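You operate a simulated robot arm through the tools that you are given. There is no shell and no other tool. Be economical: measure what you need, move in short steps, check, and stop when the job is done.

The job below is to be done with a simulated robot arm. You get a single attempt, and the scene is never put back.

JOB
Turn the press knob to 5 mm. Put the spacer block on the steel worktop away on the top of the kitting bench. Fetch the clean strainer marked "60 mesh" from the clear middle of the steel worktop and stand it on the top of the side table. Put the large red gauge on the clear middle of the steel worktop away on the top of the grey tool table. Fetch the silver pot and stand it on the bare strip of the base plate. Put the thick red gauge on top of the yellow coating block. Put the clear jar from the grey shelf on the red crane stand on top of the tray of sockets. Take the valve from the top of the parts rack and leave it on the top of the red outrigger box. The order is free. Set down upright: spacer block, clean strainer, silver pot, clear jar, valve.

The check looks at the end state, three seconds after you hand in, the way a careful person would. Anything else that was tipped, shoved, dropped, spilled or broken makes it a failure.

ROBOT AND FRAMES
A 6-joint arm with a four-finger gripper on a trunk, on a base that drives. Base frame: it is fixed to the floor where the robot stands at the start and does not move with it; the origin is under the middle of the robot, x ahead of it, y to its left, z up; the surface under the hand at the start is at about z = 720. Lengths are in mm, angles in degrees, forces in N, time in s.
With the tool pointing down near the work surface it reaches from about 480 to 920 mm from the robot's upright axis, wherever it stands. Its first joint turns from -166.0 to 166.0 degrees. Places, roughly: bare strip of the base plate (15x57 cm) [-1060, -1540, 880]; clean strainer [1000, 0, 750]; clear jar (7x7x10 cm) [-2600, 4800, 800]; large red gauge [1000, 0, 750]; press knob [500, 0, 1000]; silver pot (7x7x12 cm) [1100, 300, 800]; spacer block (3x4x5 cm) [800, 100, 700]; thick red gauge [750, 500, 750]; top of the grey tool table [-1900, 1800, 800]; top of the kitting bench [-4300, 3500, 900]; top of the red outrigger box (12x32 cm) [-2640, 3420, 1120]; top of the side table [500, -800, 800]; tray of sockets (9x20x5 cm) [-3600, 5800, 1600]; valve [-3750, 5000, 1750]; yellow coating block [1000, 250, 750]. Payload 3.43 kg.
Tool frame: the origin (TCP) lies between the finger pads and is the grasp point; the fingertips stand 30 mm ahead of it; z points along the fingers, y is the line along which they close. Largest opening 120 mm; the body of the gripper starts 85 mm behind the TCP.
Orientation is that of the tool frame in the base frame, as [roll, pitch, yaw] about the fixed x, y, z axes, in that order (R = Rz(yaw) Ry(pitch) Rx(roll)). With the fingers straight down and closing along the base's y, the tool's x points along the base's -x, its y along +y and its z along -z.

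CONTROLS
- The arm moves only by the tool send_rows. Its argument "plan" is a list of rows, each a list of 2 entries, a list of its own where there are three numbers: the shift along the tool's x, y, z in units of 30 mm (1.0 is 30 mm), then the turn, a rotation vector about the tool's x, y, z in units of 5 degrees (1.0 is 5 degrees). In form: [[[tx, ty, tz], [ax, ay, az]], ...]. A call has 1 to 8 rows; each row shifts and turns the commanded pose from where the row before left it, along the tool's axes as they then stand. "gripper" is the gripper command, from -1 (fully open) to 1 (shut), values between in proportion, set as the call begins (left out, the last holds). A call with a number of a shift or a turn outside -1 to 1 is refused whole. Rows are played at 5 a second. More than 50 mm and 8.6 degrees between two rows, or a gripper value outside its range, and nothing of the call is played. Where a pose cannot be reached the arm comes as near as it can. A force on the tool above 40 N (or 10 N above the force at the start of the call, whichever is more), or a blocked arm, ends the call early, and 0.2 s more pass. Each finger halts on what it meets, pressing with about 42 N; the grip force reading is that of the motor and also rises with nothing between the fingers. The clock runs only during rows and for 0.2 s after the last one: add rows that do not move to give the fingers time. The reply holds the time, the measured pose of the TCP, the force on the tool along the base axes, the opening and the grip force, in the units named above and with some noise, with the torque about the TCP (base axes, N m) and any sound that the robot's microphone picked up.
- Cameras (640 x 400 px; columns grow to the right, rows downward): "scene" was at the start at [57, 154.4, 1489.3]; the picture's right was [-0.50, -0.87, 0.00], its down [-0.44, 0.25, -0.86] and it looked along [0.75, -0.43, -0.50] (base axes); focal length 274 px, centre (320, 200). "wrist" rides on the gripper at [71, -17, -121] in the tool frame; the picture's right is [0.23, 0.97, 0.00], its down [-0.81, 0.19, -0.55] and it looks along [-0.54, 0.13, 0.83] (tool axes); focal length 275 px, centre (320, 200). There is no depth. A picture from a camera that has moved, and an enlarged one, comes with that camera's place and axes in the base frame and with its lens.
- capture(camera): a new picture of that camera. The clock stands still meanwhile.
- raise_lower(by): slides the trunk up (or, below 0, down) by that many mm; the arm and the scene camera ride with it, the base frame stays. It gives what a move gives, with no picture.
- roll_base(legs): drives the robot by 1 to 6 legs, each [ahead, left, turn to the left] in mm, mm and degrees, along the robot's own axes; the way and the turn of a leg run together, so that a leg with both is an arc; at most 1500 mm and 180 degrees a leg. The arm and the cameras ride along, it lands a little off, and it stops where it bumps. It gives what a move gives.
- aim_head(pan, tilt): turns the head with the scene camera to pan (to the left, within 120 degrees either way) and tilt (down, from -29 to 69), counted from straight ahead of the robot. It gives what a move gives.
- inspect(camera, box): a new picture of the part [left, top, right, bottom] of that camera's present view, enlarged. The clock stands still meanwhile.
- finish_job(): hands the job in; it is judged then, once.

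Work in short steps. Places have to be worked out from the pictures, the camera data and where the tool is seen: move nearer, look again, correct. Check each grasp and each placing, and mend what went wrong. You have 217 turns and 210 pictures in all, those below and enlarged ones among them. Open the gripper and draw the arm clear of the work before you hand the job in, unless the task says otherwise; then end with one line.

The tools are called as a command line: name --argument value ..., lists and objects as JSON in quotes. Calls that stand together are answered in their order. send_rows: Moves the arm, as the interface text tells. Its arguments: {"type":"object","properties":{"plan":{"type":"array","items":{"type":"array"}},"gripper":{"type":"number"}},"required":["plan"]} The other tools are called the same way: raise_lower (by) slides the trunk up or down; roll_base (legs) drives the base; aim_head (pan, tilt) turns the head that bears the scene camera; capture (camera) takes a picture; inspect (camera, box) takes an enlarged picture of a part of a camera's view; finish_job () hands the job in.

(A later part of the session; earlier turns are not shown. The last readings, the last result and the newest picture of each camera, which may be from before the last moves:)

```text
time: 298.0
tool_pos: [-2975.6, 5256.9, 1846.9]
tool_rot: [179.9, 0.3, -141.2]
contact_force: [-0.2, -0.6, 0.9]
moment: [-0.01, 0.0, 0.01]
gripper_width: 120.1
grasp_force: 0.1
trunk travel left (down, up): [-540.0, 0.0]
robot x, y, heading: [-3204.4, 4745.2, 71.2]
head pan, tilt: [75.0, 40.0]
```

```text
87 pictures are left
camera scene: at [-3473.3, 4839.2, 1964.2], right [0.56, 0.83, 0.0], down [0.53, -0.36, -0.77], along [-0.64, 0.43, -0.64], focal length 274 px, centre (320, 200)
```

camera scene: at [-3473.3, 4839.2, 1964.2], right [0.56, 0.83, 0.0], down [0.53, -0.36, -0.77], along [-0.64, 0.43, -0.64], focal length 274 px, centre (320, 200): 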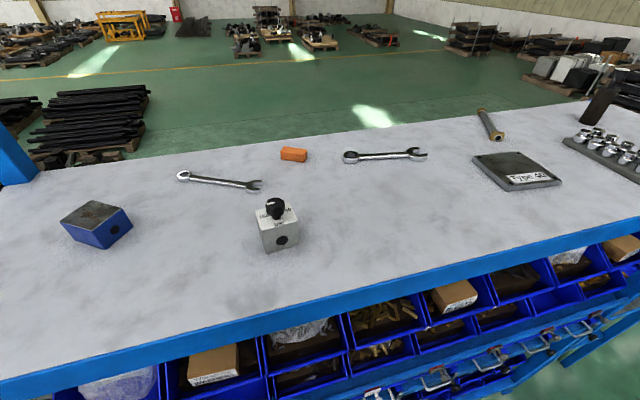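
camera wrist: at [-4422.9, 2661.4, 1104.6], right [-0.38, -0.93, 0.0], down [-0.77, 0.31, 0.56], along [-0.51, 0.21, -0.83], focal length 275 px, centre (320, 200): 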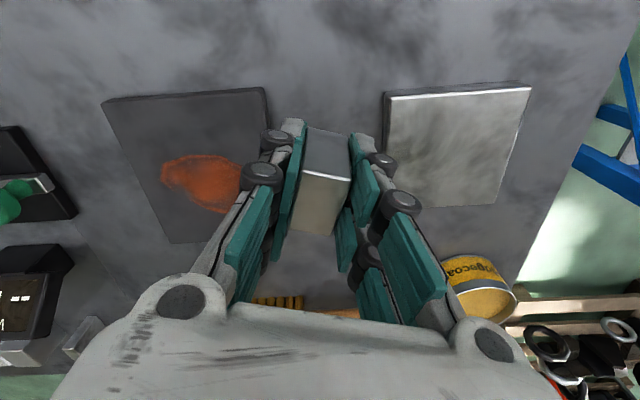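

A clear view of the rack top. I zoom in on the valve for its orientation.

inspect --camera "scene" --box '[235, 180, 325, 260]'

inspect --camera "scene" --box '[540, 80, 640, 200]'

```text
5.00 times, centred on (280, 220) of scene
camera zoom: at [-3473.3, 4839.2, 1964.2], right [0.56, 0.83, 0.0], down [0.53, -0.36, -0.77], along [-0.64, 0.43, -0.64], focal length 1371 px, centre (520, 100)
```

zoom: 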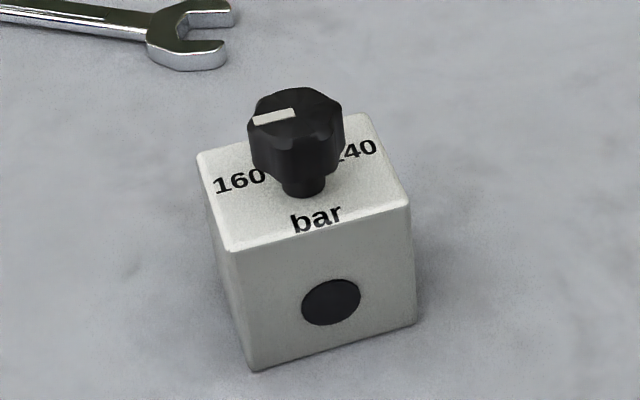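

```text
3.33 times, centred on (590, 140) of scene
camera zoom: at [-3473.3, 4839.2, 1964.2], right [0.56, 0.83, 0.0], down [0.53, -0.36, -0.77], along [-0.64, 0.43, -0.64], focal length 914 px, centre (-580, 400)
```

zoom: 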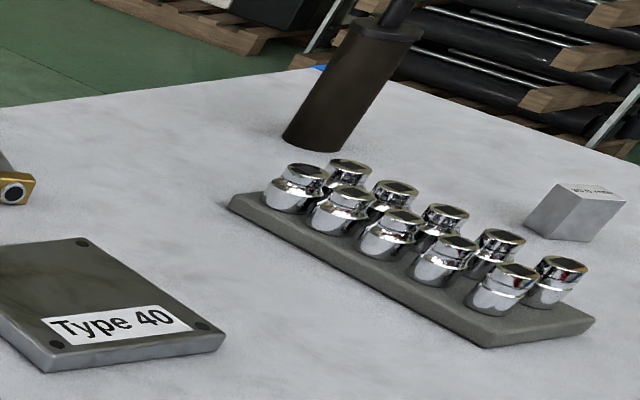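

Valve block ≈58×48 mm, centre (-3786,4963), block top z≈1658. I swing the hand over to it at safe height while turning the yaw to -12°.

send_rows --plan '[[[0.682, 0.667, 0], [0, 0, -1]], [[0.621, 0.724, 0], [0, 0, -1]], [[0.555, 0.776, 0], [0, 0, -1]], [[0.486, 0.821, 0], [0, 0, -1]], [[0.412, 0.86, 0], [0, 0, -1]], [[0.336, 0.893, 0], [0, 0, -1]], [[0.257, 0.919, 0], [0, 0, -1]], [[0.175, 0.938, 0], [0, 0, -1]]]' --gripper -0.7

send_rows --plan '[[[0.093, 0.949, 0], [0, 0, -1]], [[0.01, 0.954, 0], [0, 0, -1]], [[-0.073, 0.951, 0], [0, 0, -1]], [[-0.156, 0.941, 0], [0, 0, -1]], [[-0.237, 0.924, 0], [0, 0, -1]], [[-0.317, 0.9, 0], [0, 0, -1]], [[-0.394, 0.869, 0], [0, 0, -1]], [[-0.468, 0.831, 0], [0, 0, -1]]]'

send_rows --plan '[[[0.249, 0.928, 0], [0, 0, -1]], [[0.167, 0.946, 0], [0, 0, -1]], [[0.084, 0.957, 0], [0, 0, -1]], [[0, 0.961, 0], [0, 0, -1]], [[-0.084, 0.957, 0], [0, 0, -1]], [[-0.167, 0.946, 0], [0, 0, -1]], [[-0.249, 0.928, 0], [0, 0, -1]], [[-0.329, 0.903, 0], [0, 0, -1]]]'

send_rows --plan '[[[-0.406, 0.871, 0], [0, 0, -1]], [[-0.48, 0.832, 0], [0, 0, -0.76]], [[-0.535, 0.799, 0], [0, 0, 0]], [[-0.535, 0.799, 0], [0, 0, 0]], [[-0.535, 0.799, 0], [0, 0, 0]], [[0, 0, 0], [0, 0, 0]]]'

capture --camera "wrist"

```text
time: 299.8
tool_pos: [-3205.2, 5279.1, 1846.7]
tool_rot: [-179.8, 0.2, -101.1]
contact_force: [0.0, 0.2, 0.2]
moment: [0.03, -0.06, -0.01]
gripper_width: 101.9
grasp_force: 0.0
trunk travel left (down, up): [-540.0, 0.0]
robot x, y, heading: [-3204.7, 4747.0, 71.3]
head pan, tilt: [75.0, 40.0]
```

```text
time: 301.6
tool_pos: [-3432.8, 5302.4, 1843.6]
tool_rot: [-179.6, -0.1, -61.2]
contact_force: [-0.7, 0.8, -0.1]
moment: [0.0, -0.05, 0.04]
gripper_width: 101.9
grasp_force: 0.0
trunk travel left (down, up): [-540.0, 0.0]
robot x, y, heading: [-3205.9, 4751.1, 71.5]
head pan, tilt: [75.0, 40.0]
```

```text
time: 303.1
tool_pos: [-3493.6, 5244.6, 1840.9]
tool_rot: [-179.9, -0.1, -39.7]
contact_force: [-0.2, 0.2, -0.2]
moment: [-0.04, 0.03, -0.01]
gripper_width: 101.9
grasp_force: 0.1
trunk travel left (down, up): [-540.0, 0.0]
robot x, y, heading: [-3205.5, 4745.9, 71.3]
head pan, tilt: [75.0, 40.0]
stopped in row 7: the arm was blocked; the commanded pose is now the measured one
```

```text
time: 304.2
tool_pos: [-3533.9, 5247.0, 1841.5]
tool_rot: [-179.7, -0.2, -39.0]
contact_force: [0.1, -0.2, -0.1]
moment: [-0.03, -0.02, -0.01]
gripper_width: 101.9
grasp_force: 0.1
trunk travel left (down, up): [-540.0, 0.0]
robot x, y, heading: [-3205.0, 4744.8, 71.3]
head pan, tilt: [75.0, 40.0]
stopped in row 5: the arm was blocked; the commanded pose is now the measured one
```

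```text
84 pictures are left
camera wrist: at [-3467.3, 5214.3, 1960.9], right [-0.43, -0.9, 0.0], down [-0.75, 0.36, 0.55], along [-0.49, 0.24, -0.84], focal length 275 px, centre (320, 200)
```

wrist: 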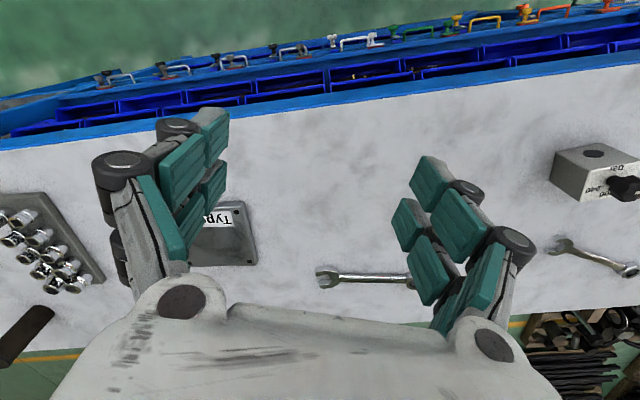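

The arm got blocked by the head on the robot's left side. I turn the base left instead so the valve lies ahead.

roll_base --legs '[[0, 0, 60]]'

aim_head --pan 0 --tilt 50

capture --camera "wrist"

capture --camera "scene"

```text
time: 307.2
tool_pos: [-3801.3, 4716.6, 1842.1]
tool_rot: [-179.8, -0.2, 20.4]
contact_force: [-0.7, 0.3, -0.3]
moment: [0.01, 0.0, 0.0]
gripper_width: 102.0
grasp_force: 0.1
trunk travel left (down, up): [-540.0, 0.0]
robot x, y, heading: [-3203.7, 4747.5, 130.7]
head pan, tilt: [75.0, 40.0]
```

```text
time: 308.7
tool_pos: [-3801.8, 4716.5, 1840.5]
tool_rot: [-179.7, -0.1, 20.5]
contact_force: [0.1, -0.1, -0.1]
moment: [0.01, 0.04, 0.01]
gripper_width: 101.9
grasp_force: 0.1
trunk travel left (down, up): [-540.0, 0.0]
robot x, y, heading: [-3206.0, 4745.6, 130.9]
head pan, tilt: [0.0, 50.0]
```

```text
83 pictures are left
camera wrist: at [-3740.0, 4758.0, 1960.9], right [0.56, -0.83, 0.0], down [-0.69, -0.47, 0.55], along [-0.46, -0.3, -0.84], focal length 275 px, centre (320, 200)
```

wrist: 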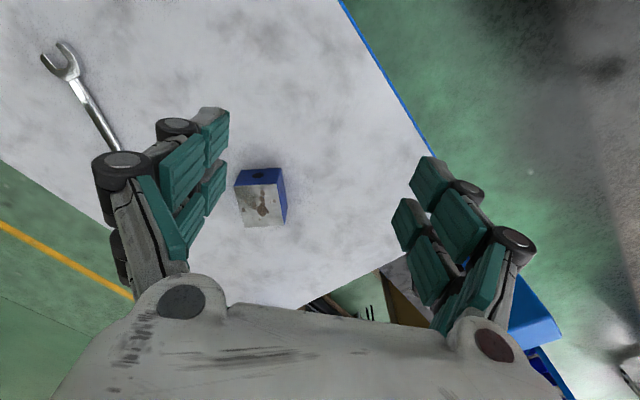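

```text
82 pictures are left
camera scene: at [-3408.5, 4555.1, 1950.9], right [-0.59, 0.81, 0.0], down [0.61, 0.45, -0.65], along [-0.53, -0.38, -0.76], focal length 274 px, centre (320, 200)
```

scene: 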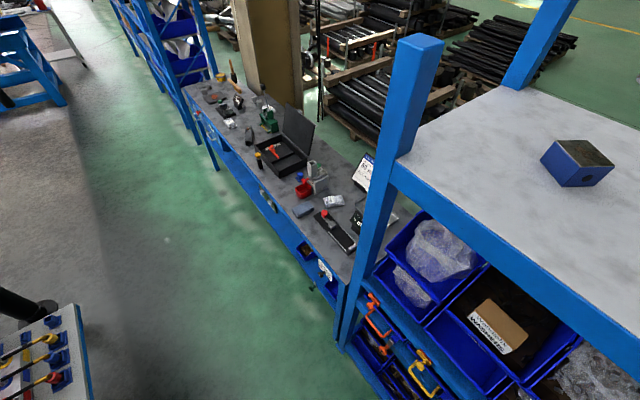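

I move over to the valve and set the yaw to about -12°.

send_rows --plan '[[[0.419, -0.942, 0], [0, 0, 0]], [[0.419, -0.942, 0], [0, 0, 0]], [[0.419, -0.942, 0], [0, 0, 0]], [[0.419, -0.942, 0], [0, 0, 0]], [[0.419, -0.942, 0], [0, 0, 0]], [[0.419, -0.942, 0], [0, 0, 0]], [[0.419, -0.942, 0], [0, 0, 0]], [[0.419, -0.942, 0], [0, 0, 0]]]'

send_rows --plan '[[[0, 0, 0], [0, 0, 0.94]], [[0, 0, 0], [0, 0, 0.94]], [[0, 0, 0], [0, 0, 0.94]], [[0, 0, 0], [0, 0, 0.94]], [[0, 0, 0], [0, 0, 0.94]], [[0, 0, 0], [0, 0, 0.94]], [[0, 0, 0], [0, 0, 0.94]], [[0, 0, 0], [0, 0, 0]]]'

aim_head --pan 25 --tilt 45

capture --camera "wrist"

capture --camera "scene"

```text
time: 310.5
tool_pos: [-3788.2, 4972.7, 1840.8]
tool_rot: [-179.8, -0.1, 20.1]
contact_force: [-0.2, 17.5, 1.2]
moment: [-1.85, -0.09, -0.08]
gripper_width: 102.2
grasp_force: 0.0
trunk travel left (down, up): [-540.0, 0.0]
robot x, y, heading: [-3203.7, 4747.8, 130.9]
head pan, tilt: [0.0, 50.0]
```

```text
time: 312.3
tool_pos: [-3787.3, 4971.3, 1841.2]
tool_rot: [-179.7, 0.0, -13.0]
contact_force: [-1.0, -0.4, -0.3]
moment: [-0.02, 0.0, -0.02]
gripper_width: 101.9
grasp_force: 0.2
trunk travel left (down, up): [-540.0, 0.0]
robot x, y, heading: [-3205.6, 4746.4, 130.7]
head pan, tilt: [0.0, 50.0]
```

```text
time: 313.1
tool_pos: [-3786.3, 4963.0, 1842.6]
tool_rot: [-179.7, 0.0, -12.3]
contact_force: [0.0, 0.7, 0.0]
moment: [-0.04, -0.04, 0.01]
gripper_width: 101.9
grasp_force: 0.0
trunk travel left (down, up): [-540.0, 0.0]
robot x, y, heading: [-3209.6, 4746.0, 130.8]
head pan, tilt: [25.0, 45.0]
```

```text
81 pictures are left
camera wrist: at [-3711.9, 4965.0, 1962.3], right [0.02, -1.0, 0.0], down [-0.83, -0.02, 0.55], along [-0.55, -0.01, -0.83], focal length 275 px, centre (320, 200)
```

wrist: 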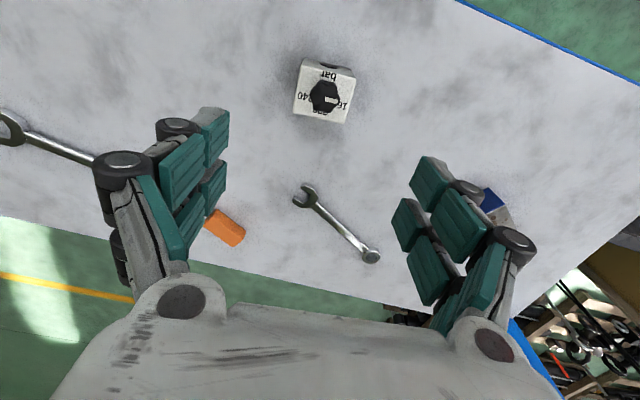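

```text
80 pictures are left
camera scene: at [-3420.1, 4635.5, 1957.4], right [0.42, 0.91, 0.0], down [0.64, -0.29, -0.71], along [-0.65, 0.29, -0.7], focal length 274 px, centre (320, 200)
```

scene: 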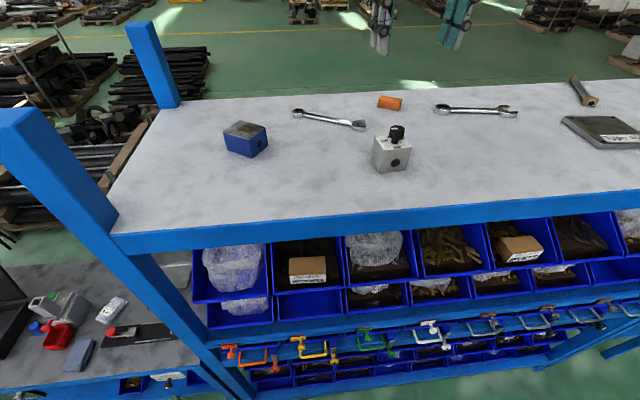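

I refine the valve position with zooms from both cameras.

inspect --camera "wrist" --box '[270, 40, 380, 140]'

inspect --camera "scene" --box '[350, 110, 440, 190]'

```text
4.00 times, centred on (325, 90) of wrist
camera zoom: at [-3711.9, 4965.0, 1962.3], right [0.02, -1.0, 0.0], down [-0.83, -0.02, 0.55], along [-0.55, -0.01, -0.83], focal length 1101 px, centre (300, 640)
```

zoom: 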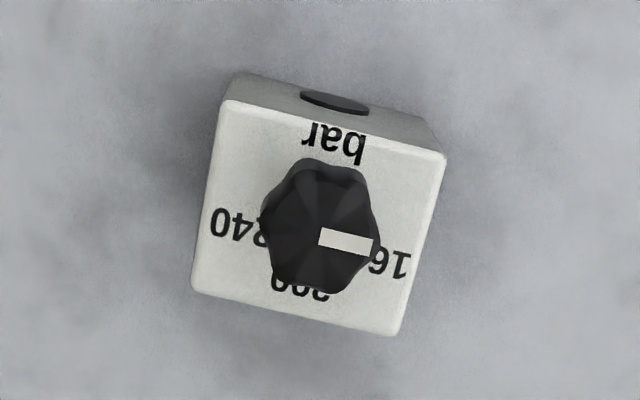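

```text
5.00 times, centred on (395, 150) of scene
camera zoom: at [-3420.1, 4635.5, 1957.4], right [0.42, 0.91, 0.0], down [0.64, -0.29, -0.71], along [-0.65, 0.29, -0.7], focal length 1371 px, centre (-55, 450)
```

zoom: 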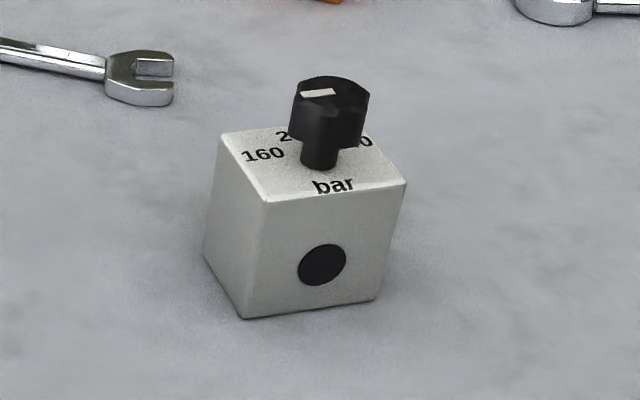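

Refined: block centre (-3780,4958), top 1663, rack ≈1605. I descend to z≈1646 around the block and grip.

send_rows --plan '[[[0.24, 0.12, 0.9], [0, 0, 0]], [[0, 0, 0.9], [0, 0, 0]], [[0, 0, 0.9], [0, 0, 0]], [[0, 0, 0.9], [0, 0, 0]], [[0, 0, 0.9], [0, 0, 0]], [[0, 0, 0.9], [0, 0, 0]], [[0, 0, 0], [0, 0, 0]]]'

capture --camera "wrist"

inspect --camera "scene" --box '[320, 80, 470, 200]'

```text
time: 314.8
tool_pos: [-3779.3, 4960.5, 1681.2]
tool_rot: [-179.8, 0.0, -12.4]
contact_force: [-0.2, 0.2, 0.5]
moment: [0.0, -0.02, 0.01]
gripper_width: 101.9
grasp_force: 0.1
trunk travel left (down, up): [-540.0, 0.0]
robot x, y, heading: [-3204.7, 4748.9, 130.6]
head pan, tilt: [25.0, 45.0]
```

```text
77 pictures are left
camera wrist: at [-3705.1, 4960.9, 1800.2], right [0.02, -1.0, 0.0], down [-0.83, -0.02, 0.55], along [-0.55, 0.0, -0.83], focal length 275 px, centre (320, 200)
```

wrist: 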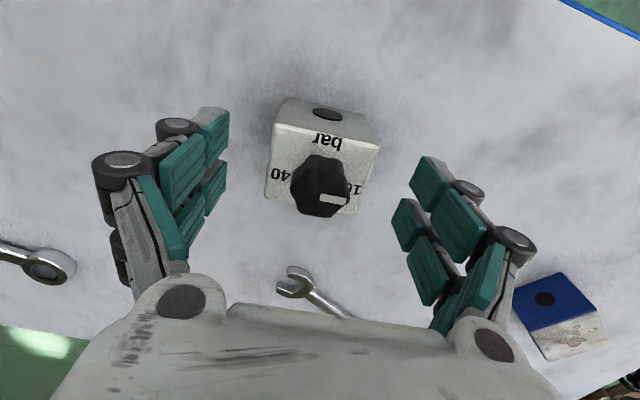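

```text
3.33 times, centred on (395, 140) of scene
camera zoom: at [-3419.5, 4634.1, 1957.0], right [0.41, 0.91, 0.0], down [0.64, -0.29, -0.71], along [-0.64, 0.29, -0.71], focal length 914 px, centre (70, 400)
```

zoom: 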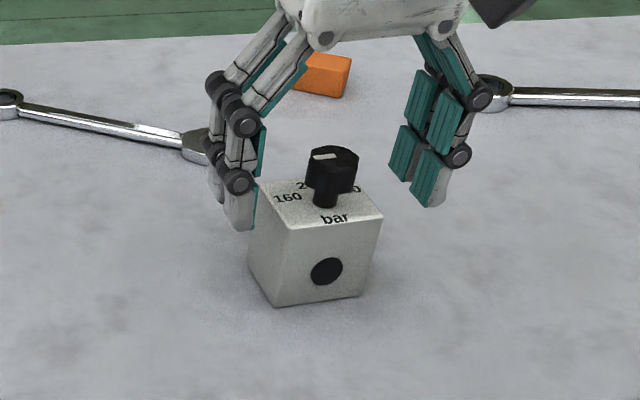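

Block is centred between the fingers. I descend the last 35 mm and close.

send_rows --plan '[[[0, 0, 0.6], [0, 0, 0]], [[0, 0, 0.57], [0, 0, 0]], [[0, 0, 0], [0, 0, 0]]]'

send_rows --plan '[[[0, 0, 0], [0, 0, 0]], [[0, 0, 0], [0, 0, 0]], [[0, 0, 0], [0, 0, 0]]]' --gripper 1

send_rows --plan '[[[0, 0, -0.5], [0, 0, 0]], [[0, 0, -1], [0, 0, 0]], [[0, 0, -1], [0, 0, 0]], [[0, 0, -1], [0, 0, 0]], [[0, 0, -1], [0, 0, 0]], [[0, 0, -1], [0, 0, 0]], [[0, 0, 0], [0, 0, 0]]]'

capture --camera "wrist"

```text
time: 315.6
tool_pos: [-3778.2, 4960.8, 1645.8]
tool_rot: [-179.7, 0.0, -12.4]
contact_force: [-0.6, -0.2, -0.2]
moment: [0.0, -0.01, -0.03]
gripper_width: 102.0
grasp_force: 0.0
trunk travel left (down, up): [-540.0, 0.0]
robot x, y, heading: [-3202.7, 4747.5, 131.0]
head pan, tilt: [25.0, 45.0]
```

```text
time: 316.4
tool_pos: [-3778.1, 4960.4, 1645.6]
tool_rot: [-179.6, 0.0, -12.4]
contact_force: [-2.6, 0.1, 10.1]
moment: [-0.03, 0.04, 0.18]
gripper_width: 60.1
grasp_force: 42.0
trunk travel left (down, up): [-540.0, 0.0]
robot x, y, heading: [-3206.8, 4746.3, 130.9]
head pan, tilt: [25.0, 45.0]
```

```text
time: 317.9
tool_pos: [-3779.8, 4959.8, 1809.6]
tool_rot: [-179.6, -0.1, -12.5]
contact_force: [-0.5, 0.0, -7.2]
moment: [-0.01, -0.04, 0.04]
gripper_width: 59.7
grasp_force: 42.5
trunk travel left (down, up): [-540.0, 0.0]
robot x, y, heading: [-3204.6, 4744.3, 130.8]
head pan, tilt: [25.0, 45.0]
```

```text
75 pictures are left
camera wrist: at [-3706.3, 4960.9, 1929.5], right [0.02, -1.0, 0.0], down [-0.83, -0.02, 0.55], along [-0.55, 0.0, -0.83], focal length 275 px, centre (320, 200)
```

wrist: 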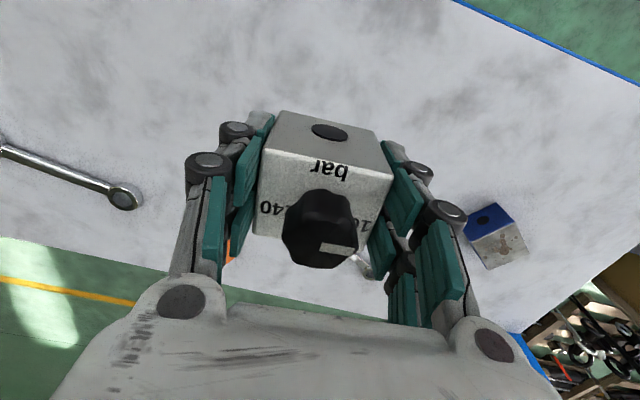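

Valve lifted securely. I turn back, reverse out of the aisle and go around to the south side of the crane for the outrigger box.

roll_base --legs '[[0, 0, -59.5], [-1230, 0, 0], [-900, 0, 0], [0, -850, 0]]'

aim_head --pan 0 --tilt 35

capture --camera "scene"

```text
time: 335.2
tool_pos: [-3189.8, 3057.7, 1809.9]
tool_rot: [-179.7, 0.1, -72.5]
contact_force: [-0.5, -0.5, -7.2]
moment: [-0.01, 0.01, -0.01]
gripper_width: 59.9
grasp_force: 41.9
trunk travel left (down, up): [-540.0, 0.0]
robot x, y, heading: [-3087.3, 2454.2, 70.8]
head pan, tilt: [25.0, 45.0]
```

```text
time: 336.1
tool_pos: [-3189.9, 3057.9, 1809.2]
tool_rot: [-179.8, -0.1, -72.5]
contact_force: [-0.6, -0.3, -7.6]
moment: [0.01, -0.01, -0.01]
gripper_width: 59.5
grasp_force: 42.3
trunk travel left (down, up): [-540.0, 0.0]
robot x, y, heading: [-3089.2, 2450.3, 70.8]
head pan, tilt: [0.0, 35.0]
```

```text
74 pictures are left
camera scene: at [-3289.6, 2587.4, 1965.9], right [1.0, 0.06, 0.0], down [0.04, -0.63, -0.78], along [-0.05, 0.78, -0.63], focal length 274 px, centre (320, 200)
```

scene: 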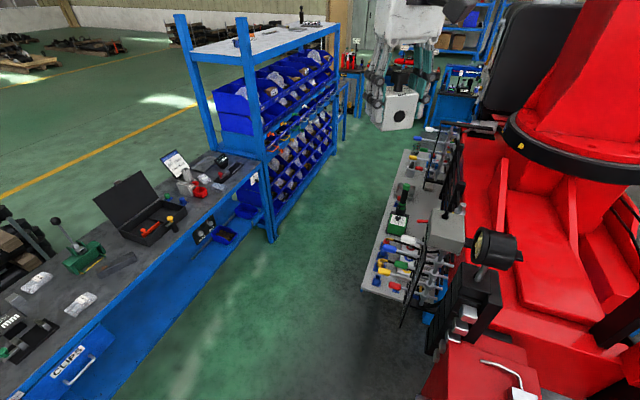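

I pan right to see the outrigger box near the expected (-2640,3420,1120).

aim_head --pan -35 --tilt 45

capture --camera "scene"

```text
time: 337.1
tool_pos: [-3190.2, 3059.1, 1809.5]
tool_rot: [-179.7, 0.1, -72.5]
contact_force: [0.4, -0.8, -8.4]
moment: [-0.02, 0.01, -0.01]
gripper_width: 59.7
grasp_force: 41.8
trunk travel left (down, up): [-540.0, 0.0]
robot x, y, heading: [-3086.1, 2455.4, 70.7]
head pan, tilt: [-35.0, 45.0]
```

```text
73 pictures are left
camera scene: at [-3289.7, 2586.7, 1964.2], right [1.0, 0.06, 0.0], down [0.04, -0.64, -0.77], along [-0.05, 0.76, -0.64], focal length 274 px, centre (320, 200)
```

scene: 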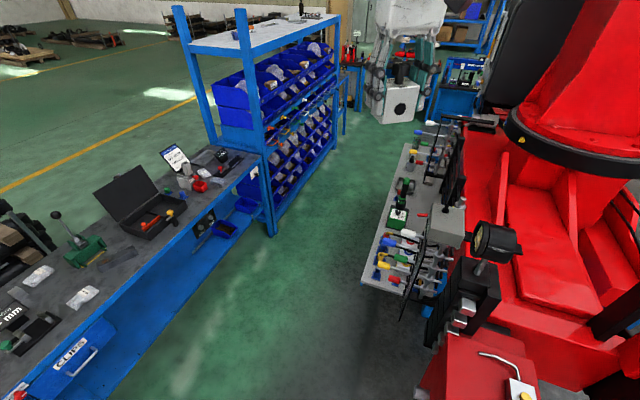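

The arm blocks the head again; I move the hand to the right toward the target side, then look.

send_rows --plan '[[[0.547, -1, 0], [0, 0, 0]], [[0.547, -1, 0], [0, 0, 0]], [[0.547, -1, 0], [0, 0, 0]], [[0.547, -1, 0], [0, 0, 0]], [[0.547, -1, 0], [0, 0, 0]], [[0.547, -1, 0], [0, 0, 0]], [[0.547, -1, 0], [0, 0, 0]], [[0.547, -1, 0], [0, 0, 0]]]'

send_rows --plan '[[[0.547, -1, 0], [0, 0, 0]], [[0.547, -1, 0], [0, 0, 0]], [[0.547, -1, 0], [0, 0, 0]], [[0.547, -1, 0], [0, 0, 0]]]'

aim_head --pan -35 --tilt 45

capture --camera "scene"

capture --camera "wrist"

```text
time: 338.9
tool_pos: [-2916.9, 3004.3, 1810.9]
tool_rot: [-179.8, -0.1, -72.5]
contact_force: [0.7, -1.8, -8.8]
moment: [0.0, 0.04, -0.02]
gripper_width: 60.0
grasp_force: 42.5
trunk travel left (down, up): [-540.0, 0.0]
robot x, y, heading: [-3088.7, 2453.3, 70.5]
head pan, tilt: [-35.0, 45.0]
```

```text
time: 339.9
tool_pos: [-2783.3, 2976.2, 1811.1]
tool_rot: [-179.8, 0.0, -72.5]
contact_force: [1.6, -0.5, -7.9]
moment: [-0.03, 0.05, 0.01]
gripper_width: 59.7
grasp_force: 42.0
trunk travel left (down, up): [-540.0, 0.0]
robot x, y, heading: [-3086.6, 2452.6, 70.3]
head pan, tilt: [-35.0, 45.0]
```

```text
time: 340.5
tool_pos: [-2787.5, 2976.9, 1810.7]
tool_rot: [-179.7, -0.1, -72.5]
contact_force: [0.3, -0.1, -7.9]
moment: [-0.03, -0.03, -0.01]
gripper_width: 59.8
grasp_force: 42.1
trunk travel left (down, up): [-540.0, 0.0]
robot x, y, heading: [-3088.9, 2456.9, 70.8]
head pan, tilt: [-35.0, 45.0]
```

```text
72 pictures are left
camera scene: at [-3218.8, 2549.3, 1956.9], right [0.58, -0.81, 0.0], down [-0.57, -0.41, -0.71], along [0.57, 0.41, -0.71], focal length 274 px, centre (320, 200)
```

scene: 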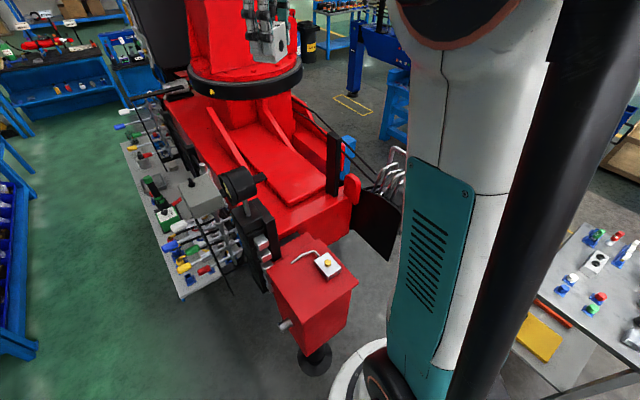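

```text
71 pictures are left
camera wrist: at [-2750.1, 2915.1, 1931.6], right [-0.86, -0.51, 0.0], down [-0.43, 0.71, 0.55], along [-0.28, 0.48, -0.83], focal length 275 px, centre (320, 200)
```

wrist: 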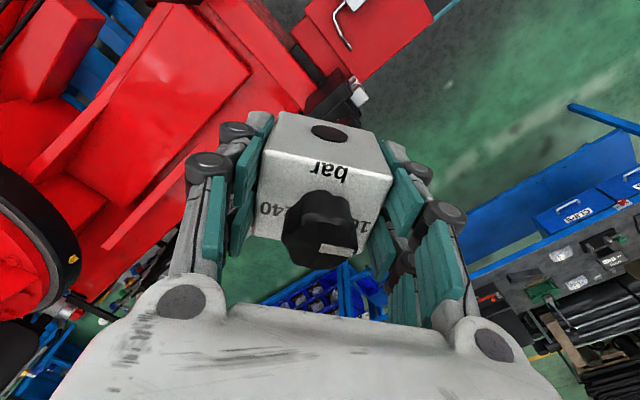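

I zoom around the expected box-top location.

inspect --camera "scene" --box '[170, 90, 380, 320]'

```text
1.74 times, centred on (275, 205) of scene
camera zoom: at [-3218.8, 2549.3, 1956.9], right [0.58, -0.81, 0.0], down [-0.57, -0.41, -0.71], along [0.57, 0.41, -0.71], focal length 477 px, centre (398, 191)
```

zoom: 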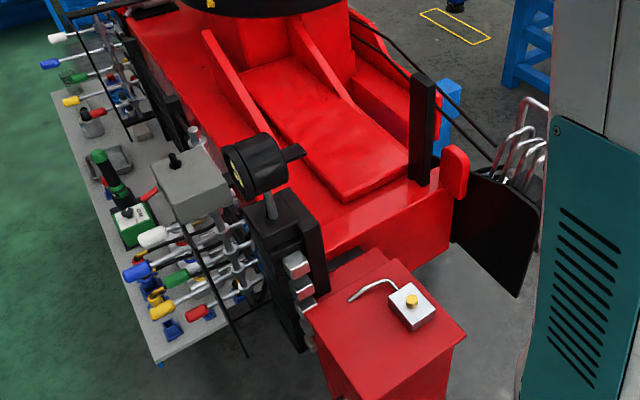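

The near red box top is z≈1110 but at (-2850,2936); the listed point lies farther along the crane. I look at the wrist view and then shift right for another angle.

inspect --camera "wrist" --box '[0, 0, 440, 300]'

roll_base --legs '[[0, -420, 0]]'

aim_head --pan 0 --tilt 40

capture --camera "scene"

capture --camera "wrist"

```text
1.33 times, centred on (220, 150) of wrist
camera zoom: at [-2750.1, 2915.1, 1931.6], right [-0.86, -0.51, 0.0], down [-0.43, 0.71, 0.55], along [-0.28, 0.48, -0.83], focal length 367 px, centre (453, 267)
```

zoom: 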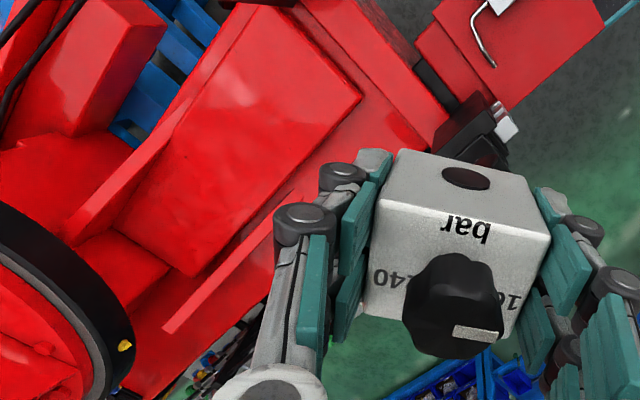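

```text
time: 343.1
tool_pos: [-2391.2, 2840.8, 1811.2]
tool_rot: [-179.8, 0.0, -72.4]
contact_force: [0.2, -0.3, -8.0]
moment: [-0.02, -0.02, 0.02]
gripper_width: 59.5
grasp_force: 42.4
trunk travel left (down, up): [-540.0, 0.0]
robot x, y, heading: [-2692.8, 2320.4, 70.9]
head pan, tilt: [-35.0, 45.0]
```

```text
time: 344.1
tool_pos: [-2393.1, 2841.4, 1811.7]
tool_rot: [-179.9, 0.0, -72.4]
contact_force: [0.5, -0.6, -7.9]
moment: [-0.01, 0.01, 0.04]
gripper_width: 59.9
grasp_force: 41.7
trunk travel left (down, up): [-540.0, 0.0]
robot x, y, heading: [-2693.2, 2314.5, 70.8]
head pan, tilt: [0.0, 40.0]
```

```text
68 pictures are left
camera scene: at [-2861.0, 2443.9, 1964.2], right [0.94, -0.33, 0.0], down [-0.21, -0.61, -0.77], along [0.25, 0.72, -0.64], focal length 274 px, centre (320, 200)
```

scene: 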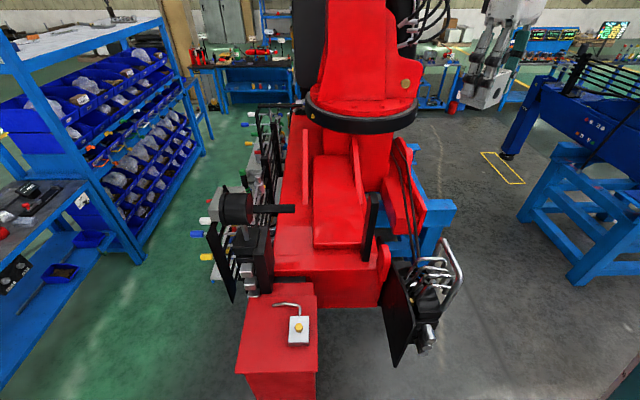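

```text
67 pictures are left
camera wrist: at [-2355.0, 2778.1, 1931.4], right [-0.86, -0.51, 0.0], down [-0.43, 0.71, 0.55], along [-0.28, 0.47, -0.83], focal length 275 px, centre (320, 200)
```

wrist: 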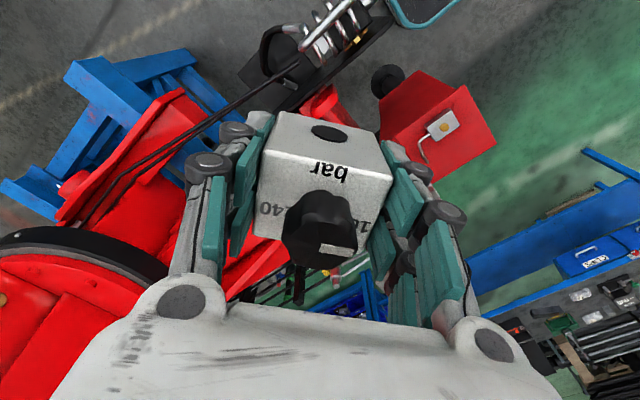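

I zoom to the strip where the target point projects (px ~296,202).

inspect --camera "scene" --box '[230, 100, 400, 370]'

inspect --camera "scene" --box '[260, 120, 400, 210]'

```text
1.48 times, centred on (315, 235) of scene
camera zoom: at [-2861.0, 2443.9, 1964.2], right [0.94, -0.33, 0.0], down [-0.21, -0.61, -0.77], along [0.25, 0.72, -0.64], focal length 406 px, centre (327, 148)
```

zoom: 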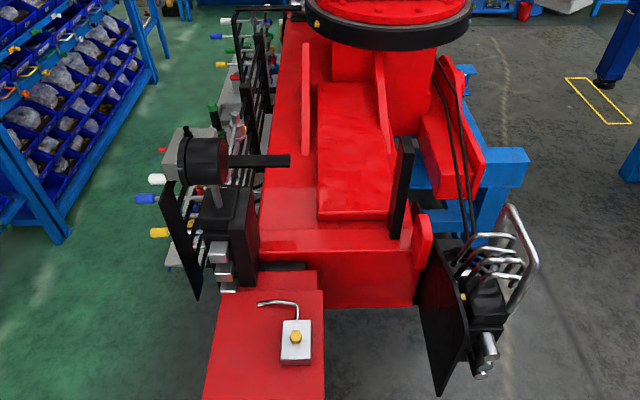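

```text
4.44 times, centred on (330, 165) of scene
camera zoom: at [-2861.0, 2443.9, 1964.2], right [0.94, -0.33, 0.0], down [-0.21, -0.61, -0.77], along [0.25, 0.72, -0.64], focal length 1218 px, centre (276, 356)
```

zoom: 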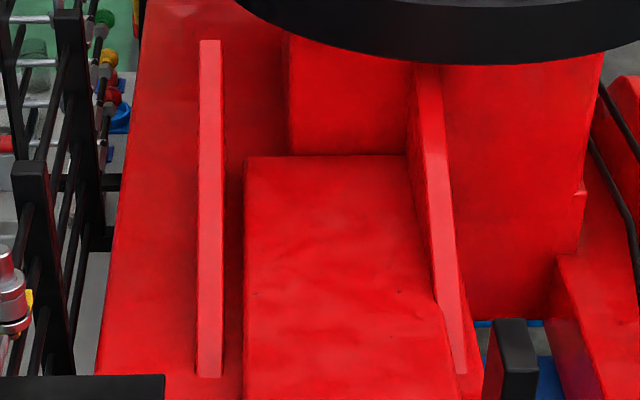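

The target is the flat red deck strip left of the raised slab (z≈1120), best reached from the aisle over the shelf. I drive round into the aisle and turn to face the crane.

roll_base --legs '[[0, 1269, 0], [1063, 0, 0], [0, 0, -89.5]]'

aim_head --pan 15 --tilt 45

capture --camera "scene"

capture --camera "wrist"

```text
time: 359.3
tool_pos: [-3001.1, 3447.0, 1812.7]
tool_rot: [-179.7, 0.1, -161.8]
contact_force: [-0.3, -0.1, -7.8]
moment: [0.02, 0.02, -0.01]
gripper_width: 59.7
grasp_force: 42.3
trunk travel left (down, up): [-540.0, 0.0]
robot x, y, heading: [-3528.2, 3743.0, -18.5]
head pan, tilt: [0.0, 40.0]
```

```text
time: 360.1
tool_pos: [-3001.6, 3446.8, 1812.2]
tool_rot: [-179.7, 0.0, -161.8]
contact_force: [-0.6, -0.7, -8.1]
moment: [-0.02, 0.02, -0.02]
gripper_width: 59.9
grasp_force: 41.6
trunk travel left (down, up): [-540.0, 0.0]
robot x, y, heading: [-3530.4, 3741.6, -18.7]
head pan, tilt: [15.0, 45.0]
```

```text
64 pictures are left
camera scene: at [-3403.3, 3931.3, 1956.9], right [-0.06, -1.0, 0.0], down [-0.71, 0.05, -0.71], along [0.71, -0.05, -0.71], focal length 274 px, centre (320, 200)
```

scene: 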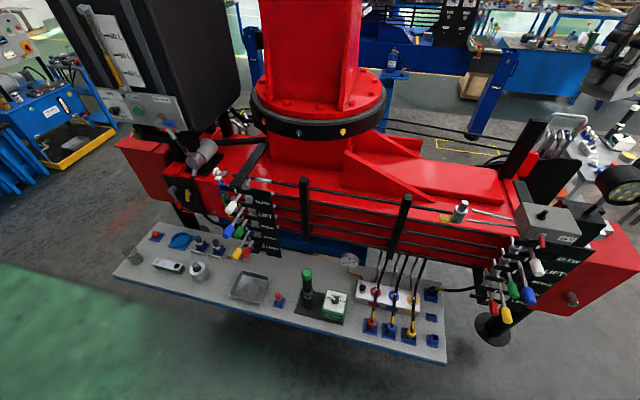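

```text
63 pictures are left
camera wrist: at [-3064.2, 3409.3, 1931.3], right [-0.52, 0.85, 0.0], down [0.71, 0.44, 0.55], along [0.47, 0.28, -0.83], focal length 275 px, centre (320, 200)
```

wrist: 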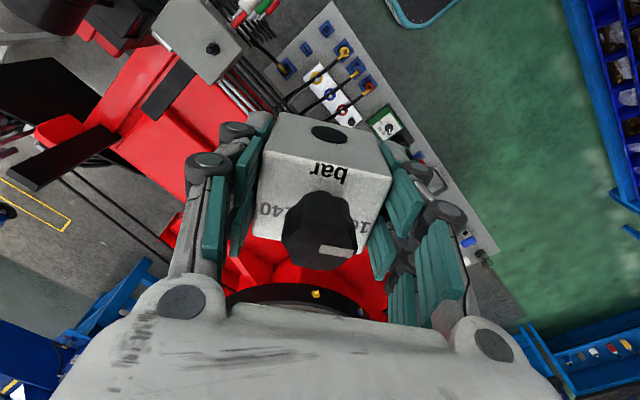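

Excellent side view; the target projects at px (430,206) on the red deck. I zoom there.

inspect --camera "scene" --box '[330, 130, 560, 270]'

```text
2.78 times, centred on (445, 200) of scene
camera zoom: at [-3403.3, 3931.3, 1956.9], right [-0.06, -1.0, 0.0], down [-0.71, 0.05, -0.71], along [0.71, -0.05, -0.71], focal length 763 px, centre (-28, 200)
```

zoom: 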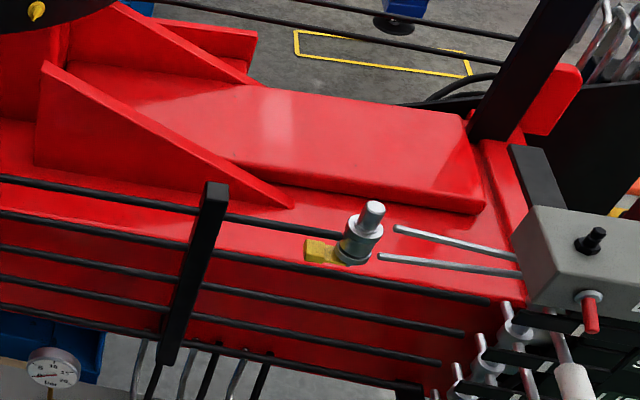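

The free strip (≈112 mm wide) lies between the rails and the rib; I'll use (-2639,3471). To keep the wrist camera away from the rails I turn the tool by +143° so the camera faces the crane side.

send_rows --plan '[[[0, 0, 0], [0, 0, -1]], [[0, 0, 0], [0, 0, -1]], [[0, 0, 0], [0, 0, -1]], [[0, 0, 0], [0, 0, -1]], [[0, 0, 0], [0, 0, -1]], [[0, 0, 0], [0, 0, -1]], [[0, 0, 0], [0, 0, -1]], [[0, 0, 0], [0, 0, -1]]]'

send_rows --plan '[[[0, 0, 0], [0, 0, -1]], [[0, 0, 0], [0, 0, -1]], [[0, 0, 0], [0, 0, -1]], [[0, 0, 0], [0, 0, -1]], [[0, 0, 0], [0, 0, -1]], [[0, 0, 0], [0, 0, -1]], [[0, 0, 0], [0, 0, -1]], [[0, 0, 0], [0, 0, -1]]]'

send_rows --plan '[[[0, 0, 0], [0, 0, -1]], [[0, 0, 0], [0, 0, -1]], [[0, 0, 0], [0, 0, -1]], [[0, 0, 0], [0, 0, -1]], [[0, 0, 0], [0, 0, -1]], [[0, 0, 0], [0, 0, -1]], [[0, 0, 0], [0, 0, -1]], [[0, 0, 0], [0, 0, -1]]]'

send_rows --plan '[[[0, 0, 0], [0, 0, -1]], [[0, 0, 0], [0, 0, -1]], [[0, 0, 0], [0, 0, -1]], [[0, 0, 0], [0, 0, -1]], [[0, 0, 0], [0, 0, -0.6]], [[0, 0, 0], [0, 0, 0]]]'

```text
time: 361.9
tool_pos: [-3002.0, 3447.3, 1811.7]
tool_rot: [-179.9, -0.2, -121.8]
contact_force: [-0.9, 0.3, -7.8]
moment: [-0.02, 0.0, -0.01]
gripper_width: 59.6
grasp_force: 41.7
trunk travel left (down, up): [-540.0, 0.0]
robot x, y, heading: [-3528.4, 3739.4, -18.9]
head pan, tilt: [15.0, 45.0]
```

```text
time: 363.7
tool_pos: [-3001.1, 3447.3, 1811.7]
tool_rot: [-180.0, -0.3, -81.8]
contact_force: [0.1, -1.1, -8.6]
moment: [-0.07, 0.01, 0.02]
gripper_width: 59.4
grasp_force: 42.0
trunk travel left (down, up): [-540.0, 0.0]
robot x, y, heading: [-3531.1, 3741.8, -18.6]
head pan, tilt: [15.0, 45.0]
```

```text
time: 365.5
tool_pos: [-3002.5, 3445.0, 1811.2]
tool_rot: [179.8, -0.1, -41.8]
contact_force: [-0.2, -0.6, -7.1]
moment: [-0.02, 0.01, -0.01]
gripper_width: 59.6
grasp_force: 42.2
trunk travel left (down, up): [-540.0, 0.0]
robot x, y, heading: [-3529.6, 3740.0, -18.7]
head pan, tilt: [15.0, 45.0]
```

```text
time: 366.9
tool_pos: [-3002.6, 3445.5, 1811.9]
tool_rot: [179.7, -0.2, -37.1]
contact_force: [-0.5, 0.2, -8.1]
moment: [0.02, -0.04, -0.02]
gripper_width: 59.7
grasp_force: 42.2
out of reach, approached as far as the arm can: row 2, 3, 4, 5
trunk travel left (down, up): [-540.0, 0.0]
robot x, y, heading: [-3531.6, 3738.9, -18.7]
head pan, tilt: [15.0, 45.0]
```

Limit reached at yaw -37°, but near the target the limit relaxes to about -25°, good enough. I move the base 110 mm closer to the shelf.

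roll_base --legs '[[110, 0, 0]]'

send_rows --plan '[[[0, 0, 0], [0, 0, 0]], [[0, 0, 0], [0, 0, 0]]]'

capture --camera "wrist"

```text
time: 368.1
tool_pos: [-2896.9, 3412.1, 1812.4]
tool_rot: [179.8, -0.2, -37.2]
contact_force: [0.0, -0.6, -8.9]
moment: [0.04, 0.05, -0.01]
gripper_width: 59.7
grasp_force: 42.5
trunk travel left (down, up): [-540.0, 0.0]
robot x, y, heading: [-3426.9, 3707.6, -18.4]
head pan, tilt: [15.0, 45.0]
```

```text
time: 368.7
tool_pos: [-2895.8, 3412.3, 1810.2]
tool_rot: [179.8, -0.1, -37.2]
contact_force: [0.3, 0.1, -8.8]
moment: [-0.05, 0.02, 0.03]
gripper_width: 59.7
grasp_force: 42.2
trunk travel left (down, up): [-540.0, 0.0]
robot x, y, heading: [-3421.7, 3707.4, -18.8]
head pan, tilt: [15.0, 45.0]
```

```text
61 pictures are left
camera wrist: at [-2829.1, 3383.1, 1931.0], right [-0.4, -0.91, 0.01], down [-0.76, 0.34, 0.55], along [-0.51, 0.22, -0.83], focal length 275 px, centre (320, 200)
```

wrist: 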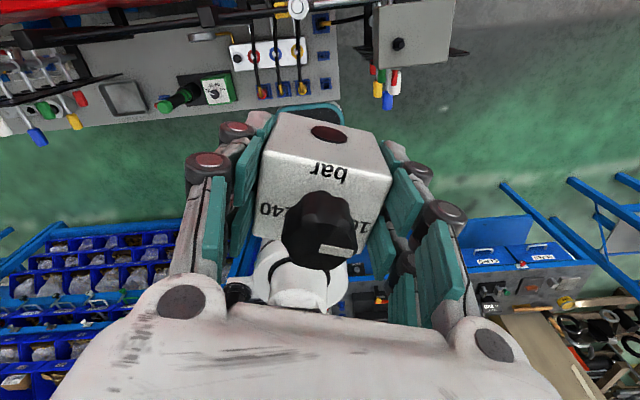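

I take a few test rows toward the target to verify the commanded axes.

send_rows --plan '[[[0.7, -0.84, 0], [0, 0, 0]], [[0.7, -0.84, 0], [0, 0, 0]], [[0.7, -0.84, 0], [0, 0, 0]], [[0, 0, 0], [0, 0, 0]]]'

```text
time: 369.7
tool_pos: [-2804.5, 3434.7, 1812.4]
tool_rot: [179.7, -0.4, -37.2]
contact_force: [-1.0, 0.1, -7.7]
moment: [-0.03, -0.09, -0.01]
gripper_width: 59.8
grasp_force: 41.9
trunk travel left (down, up): [-540.0, 0.0]
robot x, y, heading: [-3425.7, 3708.4, -18.7]
head pan, tilt: [15.0, 45.0]
```

Axes confirmed. I continue to the target and turn by +12°.

send_rows --plan '[[[0.7, -0.84, 0], [0, 0, 0]], [[0.7, -0.84, 0], [0, 0, 0]], [[0.7, -0.84, 0], [0, 0, 0]], [[0.7, -0.84, 0], [0, 0, 0]], [[0.75, -0.9, 0], [0, 0, 0]], [[0, 0, 0.8], [0, 0, -0.8]], [[0, 0, 0.8], [0, 0, -0.8]], [[0, 0, 0], [0, 0, -0.8]]]'

capture --camera "scene"

```text
time: 371.5
tool_pos: [-2691.8, 3474.5, 1740.5]
tool_rot: [179.7, -0.2, -25.0]
contact_force: [-0.6, -0.1, -7.6]
moment: [-0.03, -0.09, 0.01]
gripper_width: 59.6
grasp_force: 41.5
out of reach, approached as far as the arm can: row 3, 4, 5
trunk travel left (down, up): [-540.0, 0.0]
robot x, y, heading: [-3425.2, 3707.5, -18.9]
head pan, tilt: [15.0, 45.0]
```

```text
60 pictures are left
camera scene: at [-3300.8, 3896.1, 1957.1], right [-0.06, -1.0, 0.0], down [-0.71, 0.05, -0.71], along [0.71, -0.04, -0.71], focal length 274 px, centre (320, 200)
```

scene: 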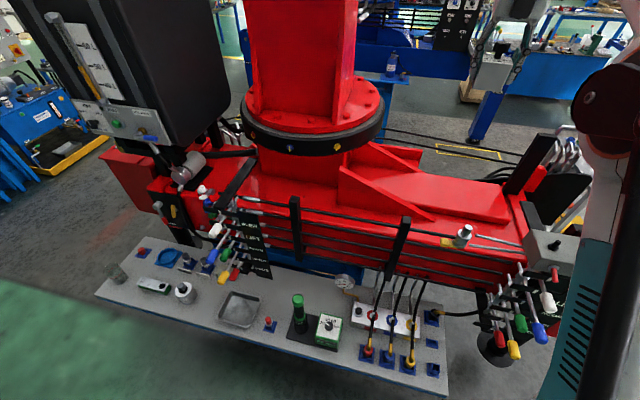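

At this height the reach is limited; I lower the trunk by 120 and the hand to z≈1380, then extend.

raise_lower --by -120

send_rows --plan '[[[0, 0, 1], [0, 0, 0]], [[0, 0, 1], [0, 0, 0]], [[0, 0, 1], [0, 0, 0]], [[0, 0, 1], [0, 0, 0]], [[0, 0, 1], [0, 0, 0]], [[0, 0, 1], [0, 0, 0]], [[0, 0, 1], [0, 0, 0]], [[0, 0, 0.8], [0, 0, 0]]]'

capture --camera "scene"

```text
time: 373.0
tool_pos: [-2689.1, 3475.2, 1620.3]
tool_rot: [179.6, -0.2, -25.2]
contact_force: [0.2, -0.1, -8.8]
moment: [0.01, -0.02, 0.01]
gripper_width: 59.7
grasp_force: 41.6
trunk travel left (down, up): [-420.0, 120.0]
robot x, y, heading: [-3426.6, 3709.4, -18.7]
head pan, tilt: [15.0, 45.0]
```

```text
time: 374.8
tool_pos: [-2689.1, 3472.9, 1385.4]
tool_rot: [179.7, -0.2, -25.2]
contact_force: [0.3, 0.2, -8.6]
moment: [0.0, -0.01, 0.02]
gripper_width: 59.7
grasp_force: 41.9
trunk travel left (down, up): [-420.0, 120.0]
robot x, y, heading: [-3426.3, 3707.3, -18.6]
head pan, tilt: [15.0, 45.0]
```

```text
59 pictures are left
camera scene: at [-3298.4, 3896.2, 1836.8], right [-0.06, -1.0, 0.0], down [-0.71, 0.05, -0.71], along [0.7, -0.04, -0.71], focal length 274 px, centre (320, 200)
```

scene: 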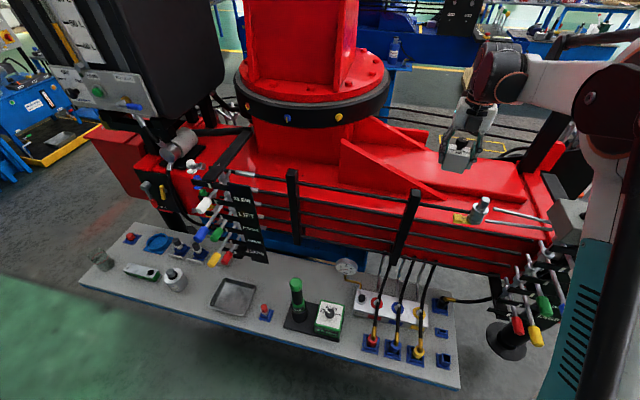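

I extend to the spot and lower to z≈1275 for a check.

send_rows --plan '[[[0.77, -0.32, 0], [0, 0, 0]], [[0.77, -0.32, 0], [0, 0, 0]], [[0, 0, 0.9], [0, 0, 0]], [[0, 0, 0.9], [0, 0, 0]], [[0, 0, 0.9], [0, 0, 0]], [[0, 0, 0.9], [0, 0, 0]], [[0, 0, 0], [0, 0, 0]]]'

inspect --camera "scene" --box '[360, 90, 580, 260]'

capture --camera "wrist"

```text
time: 376.4
tool_pos: [-2640.8, 3470.7, 1278.4]
tool_rot: [179.7, -0.2, -25.1]
contact_force: [-1.3, -0.5, -8.3]
moment: [-0.04, -0.02, 0.01]
gripper_width: 59.7
grasp_force: 42.4
trunk travel left (down, up): [-420.0, 120.0]
robot x, y, heading: [-3426.3, 3708.8, -18.8]
head pan, tilt: [15.0, 45.0]
```

```text
2.35 times, centred on (470, 175) of scene
camera zoom: at [-3299.6, 3896.5, 1837.0], right [-0.06, -1.0, 0.0], down [-0.71, 0.05, -0.71], along [0.71, -0.05, -0.71], focal length 645 px, centre (-33, 259)
```

zoom: 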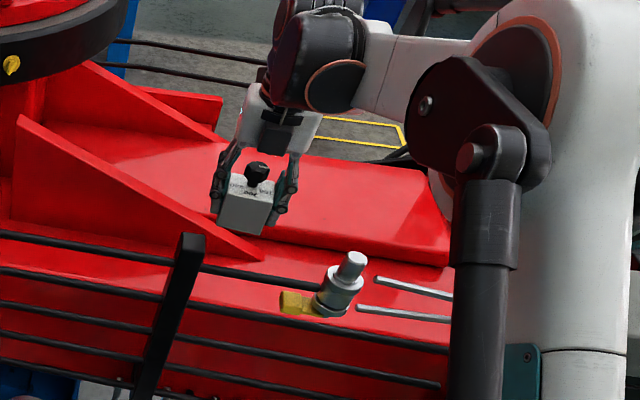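

```text
57 pictures are left
camera wrist: at [-2568.1, 3456.9, 1398.0], right [-0.21, -0.98, 0.01], down [-0.82, 0.17, 0.55], along [-0.54, 0.11, -0.83], focal length 275 px, centre (320, 200)
```

wrist: 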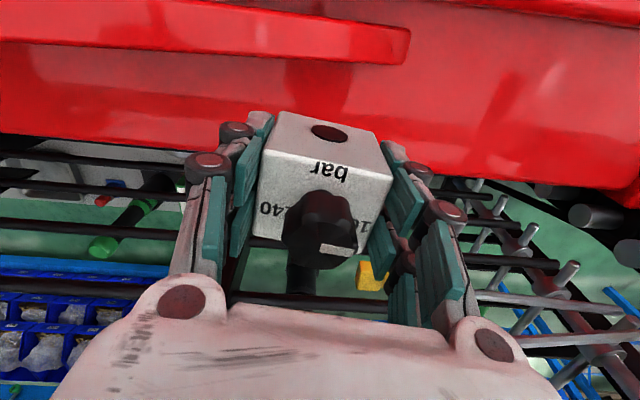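

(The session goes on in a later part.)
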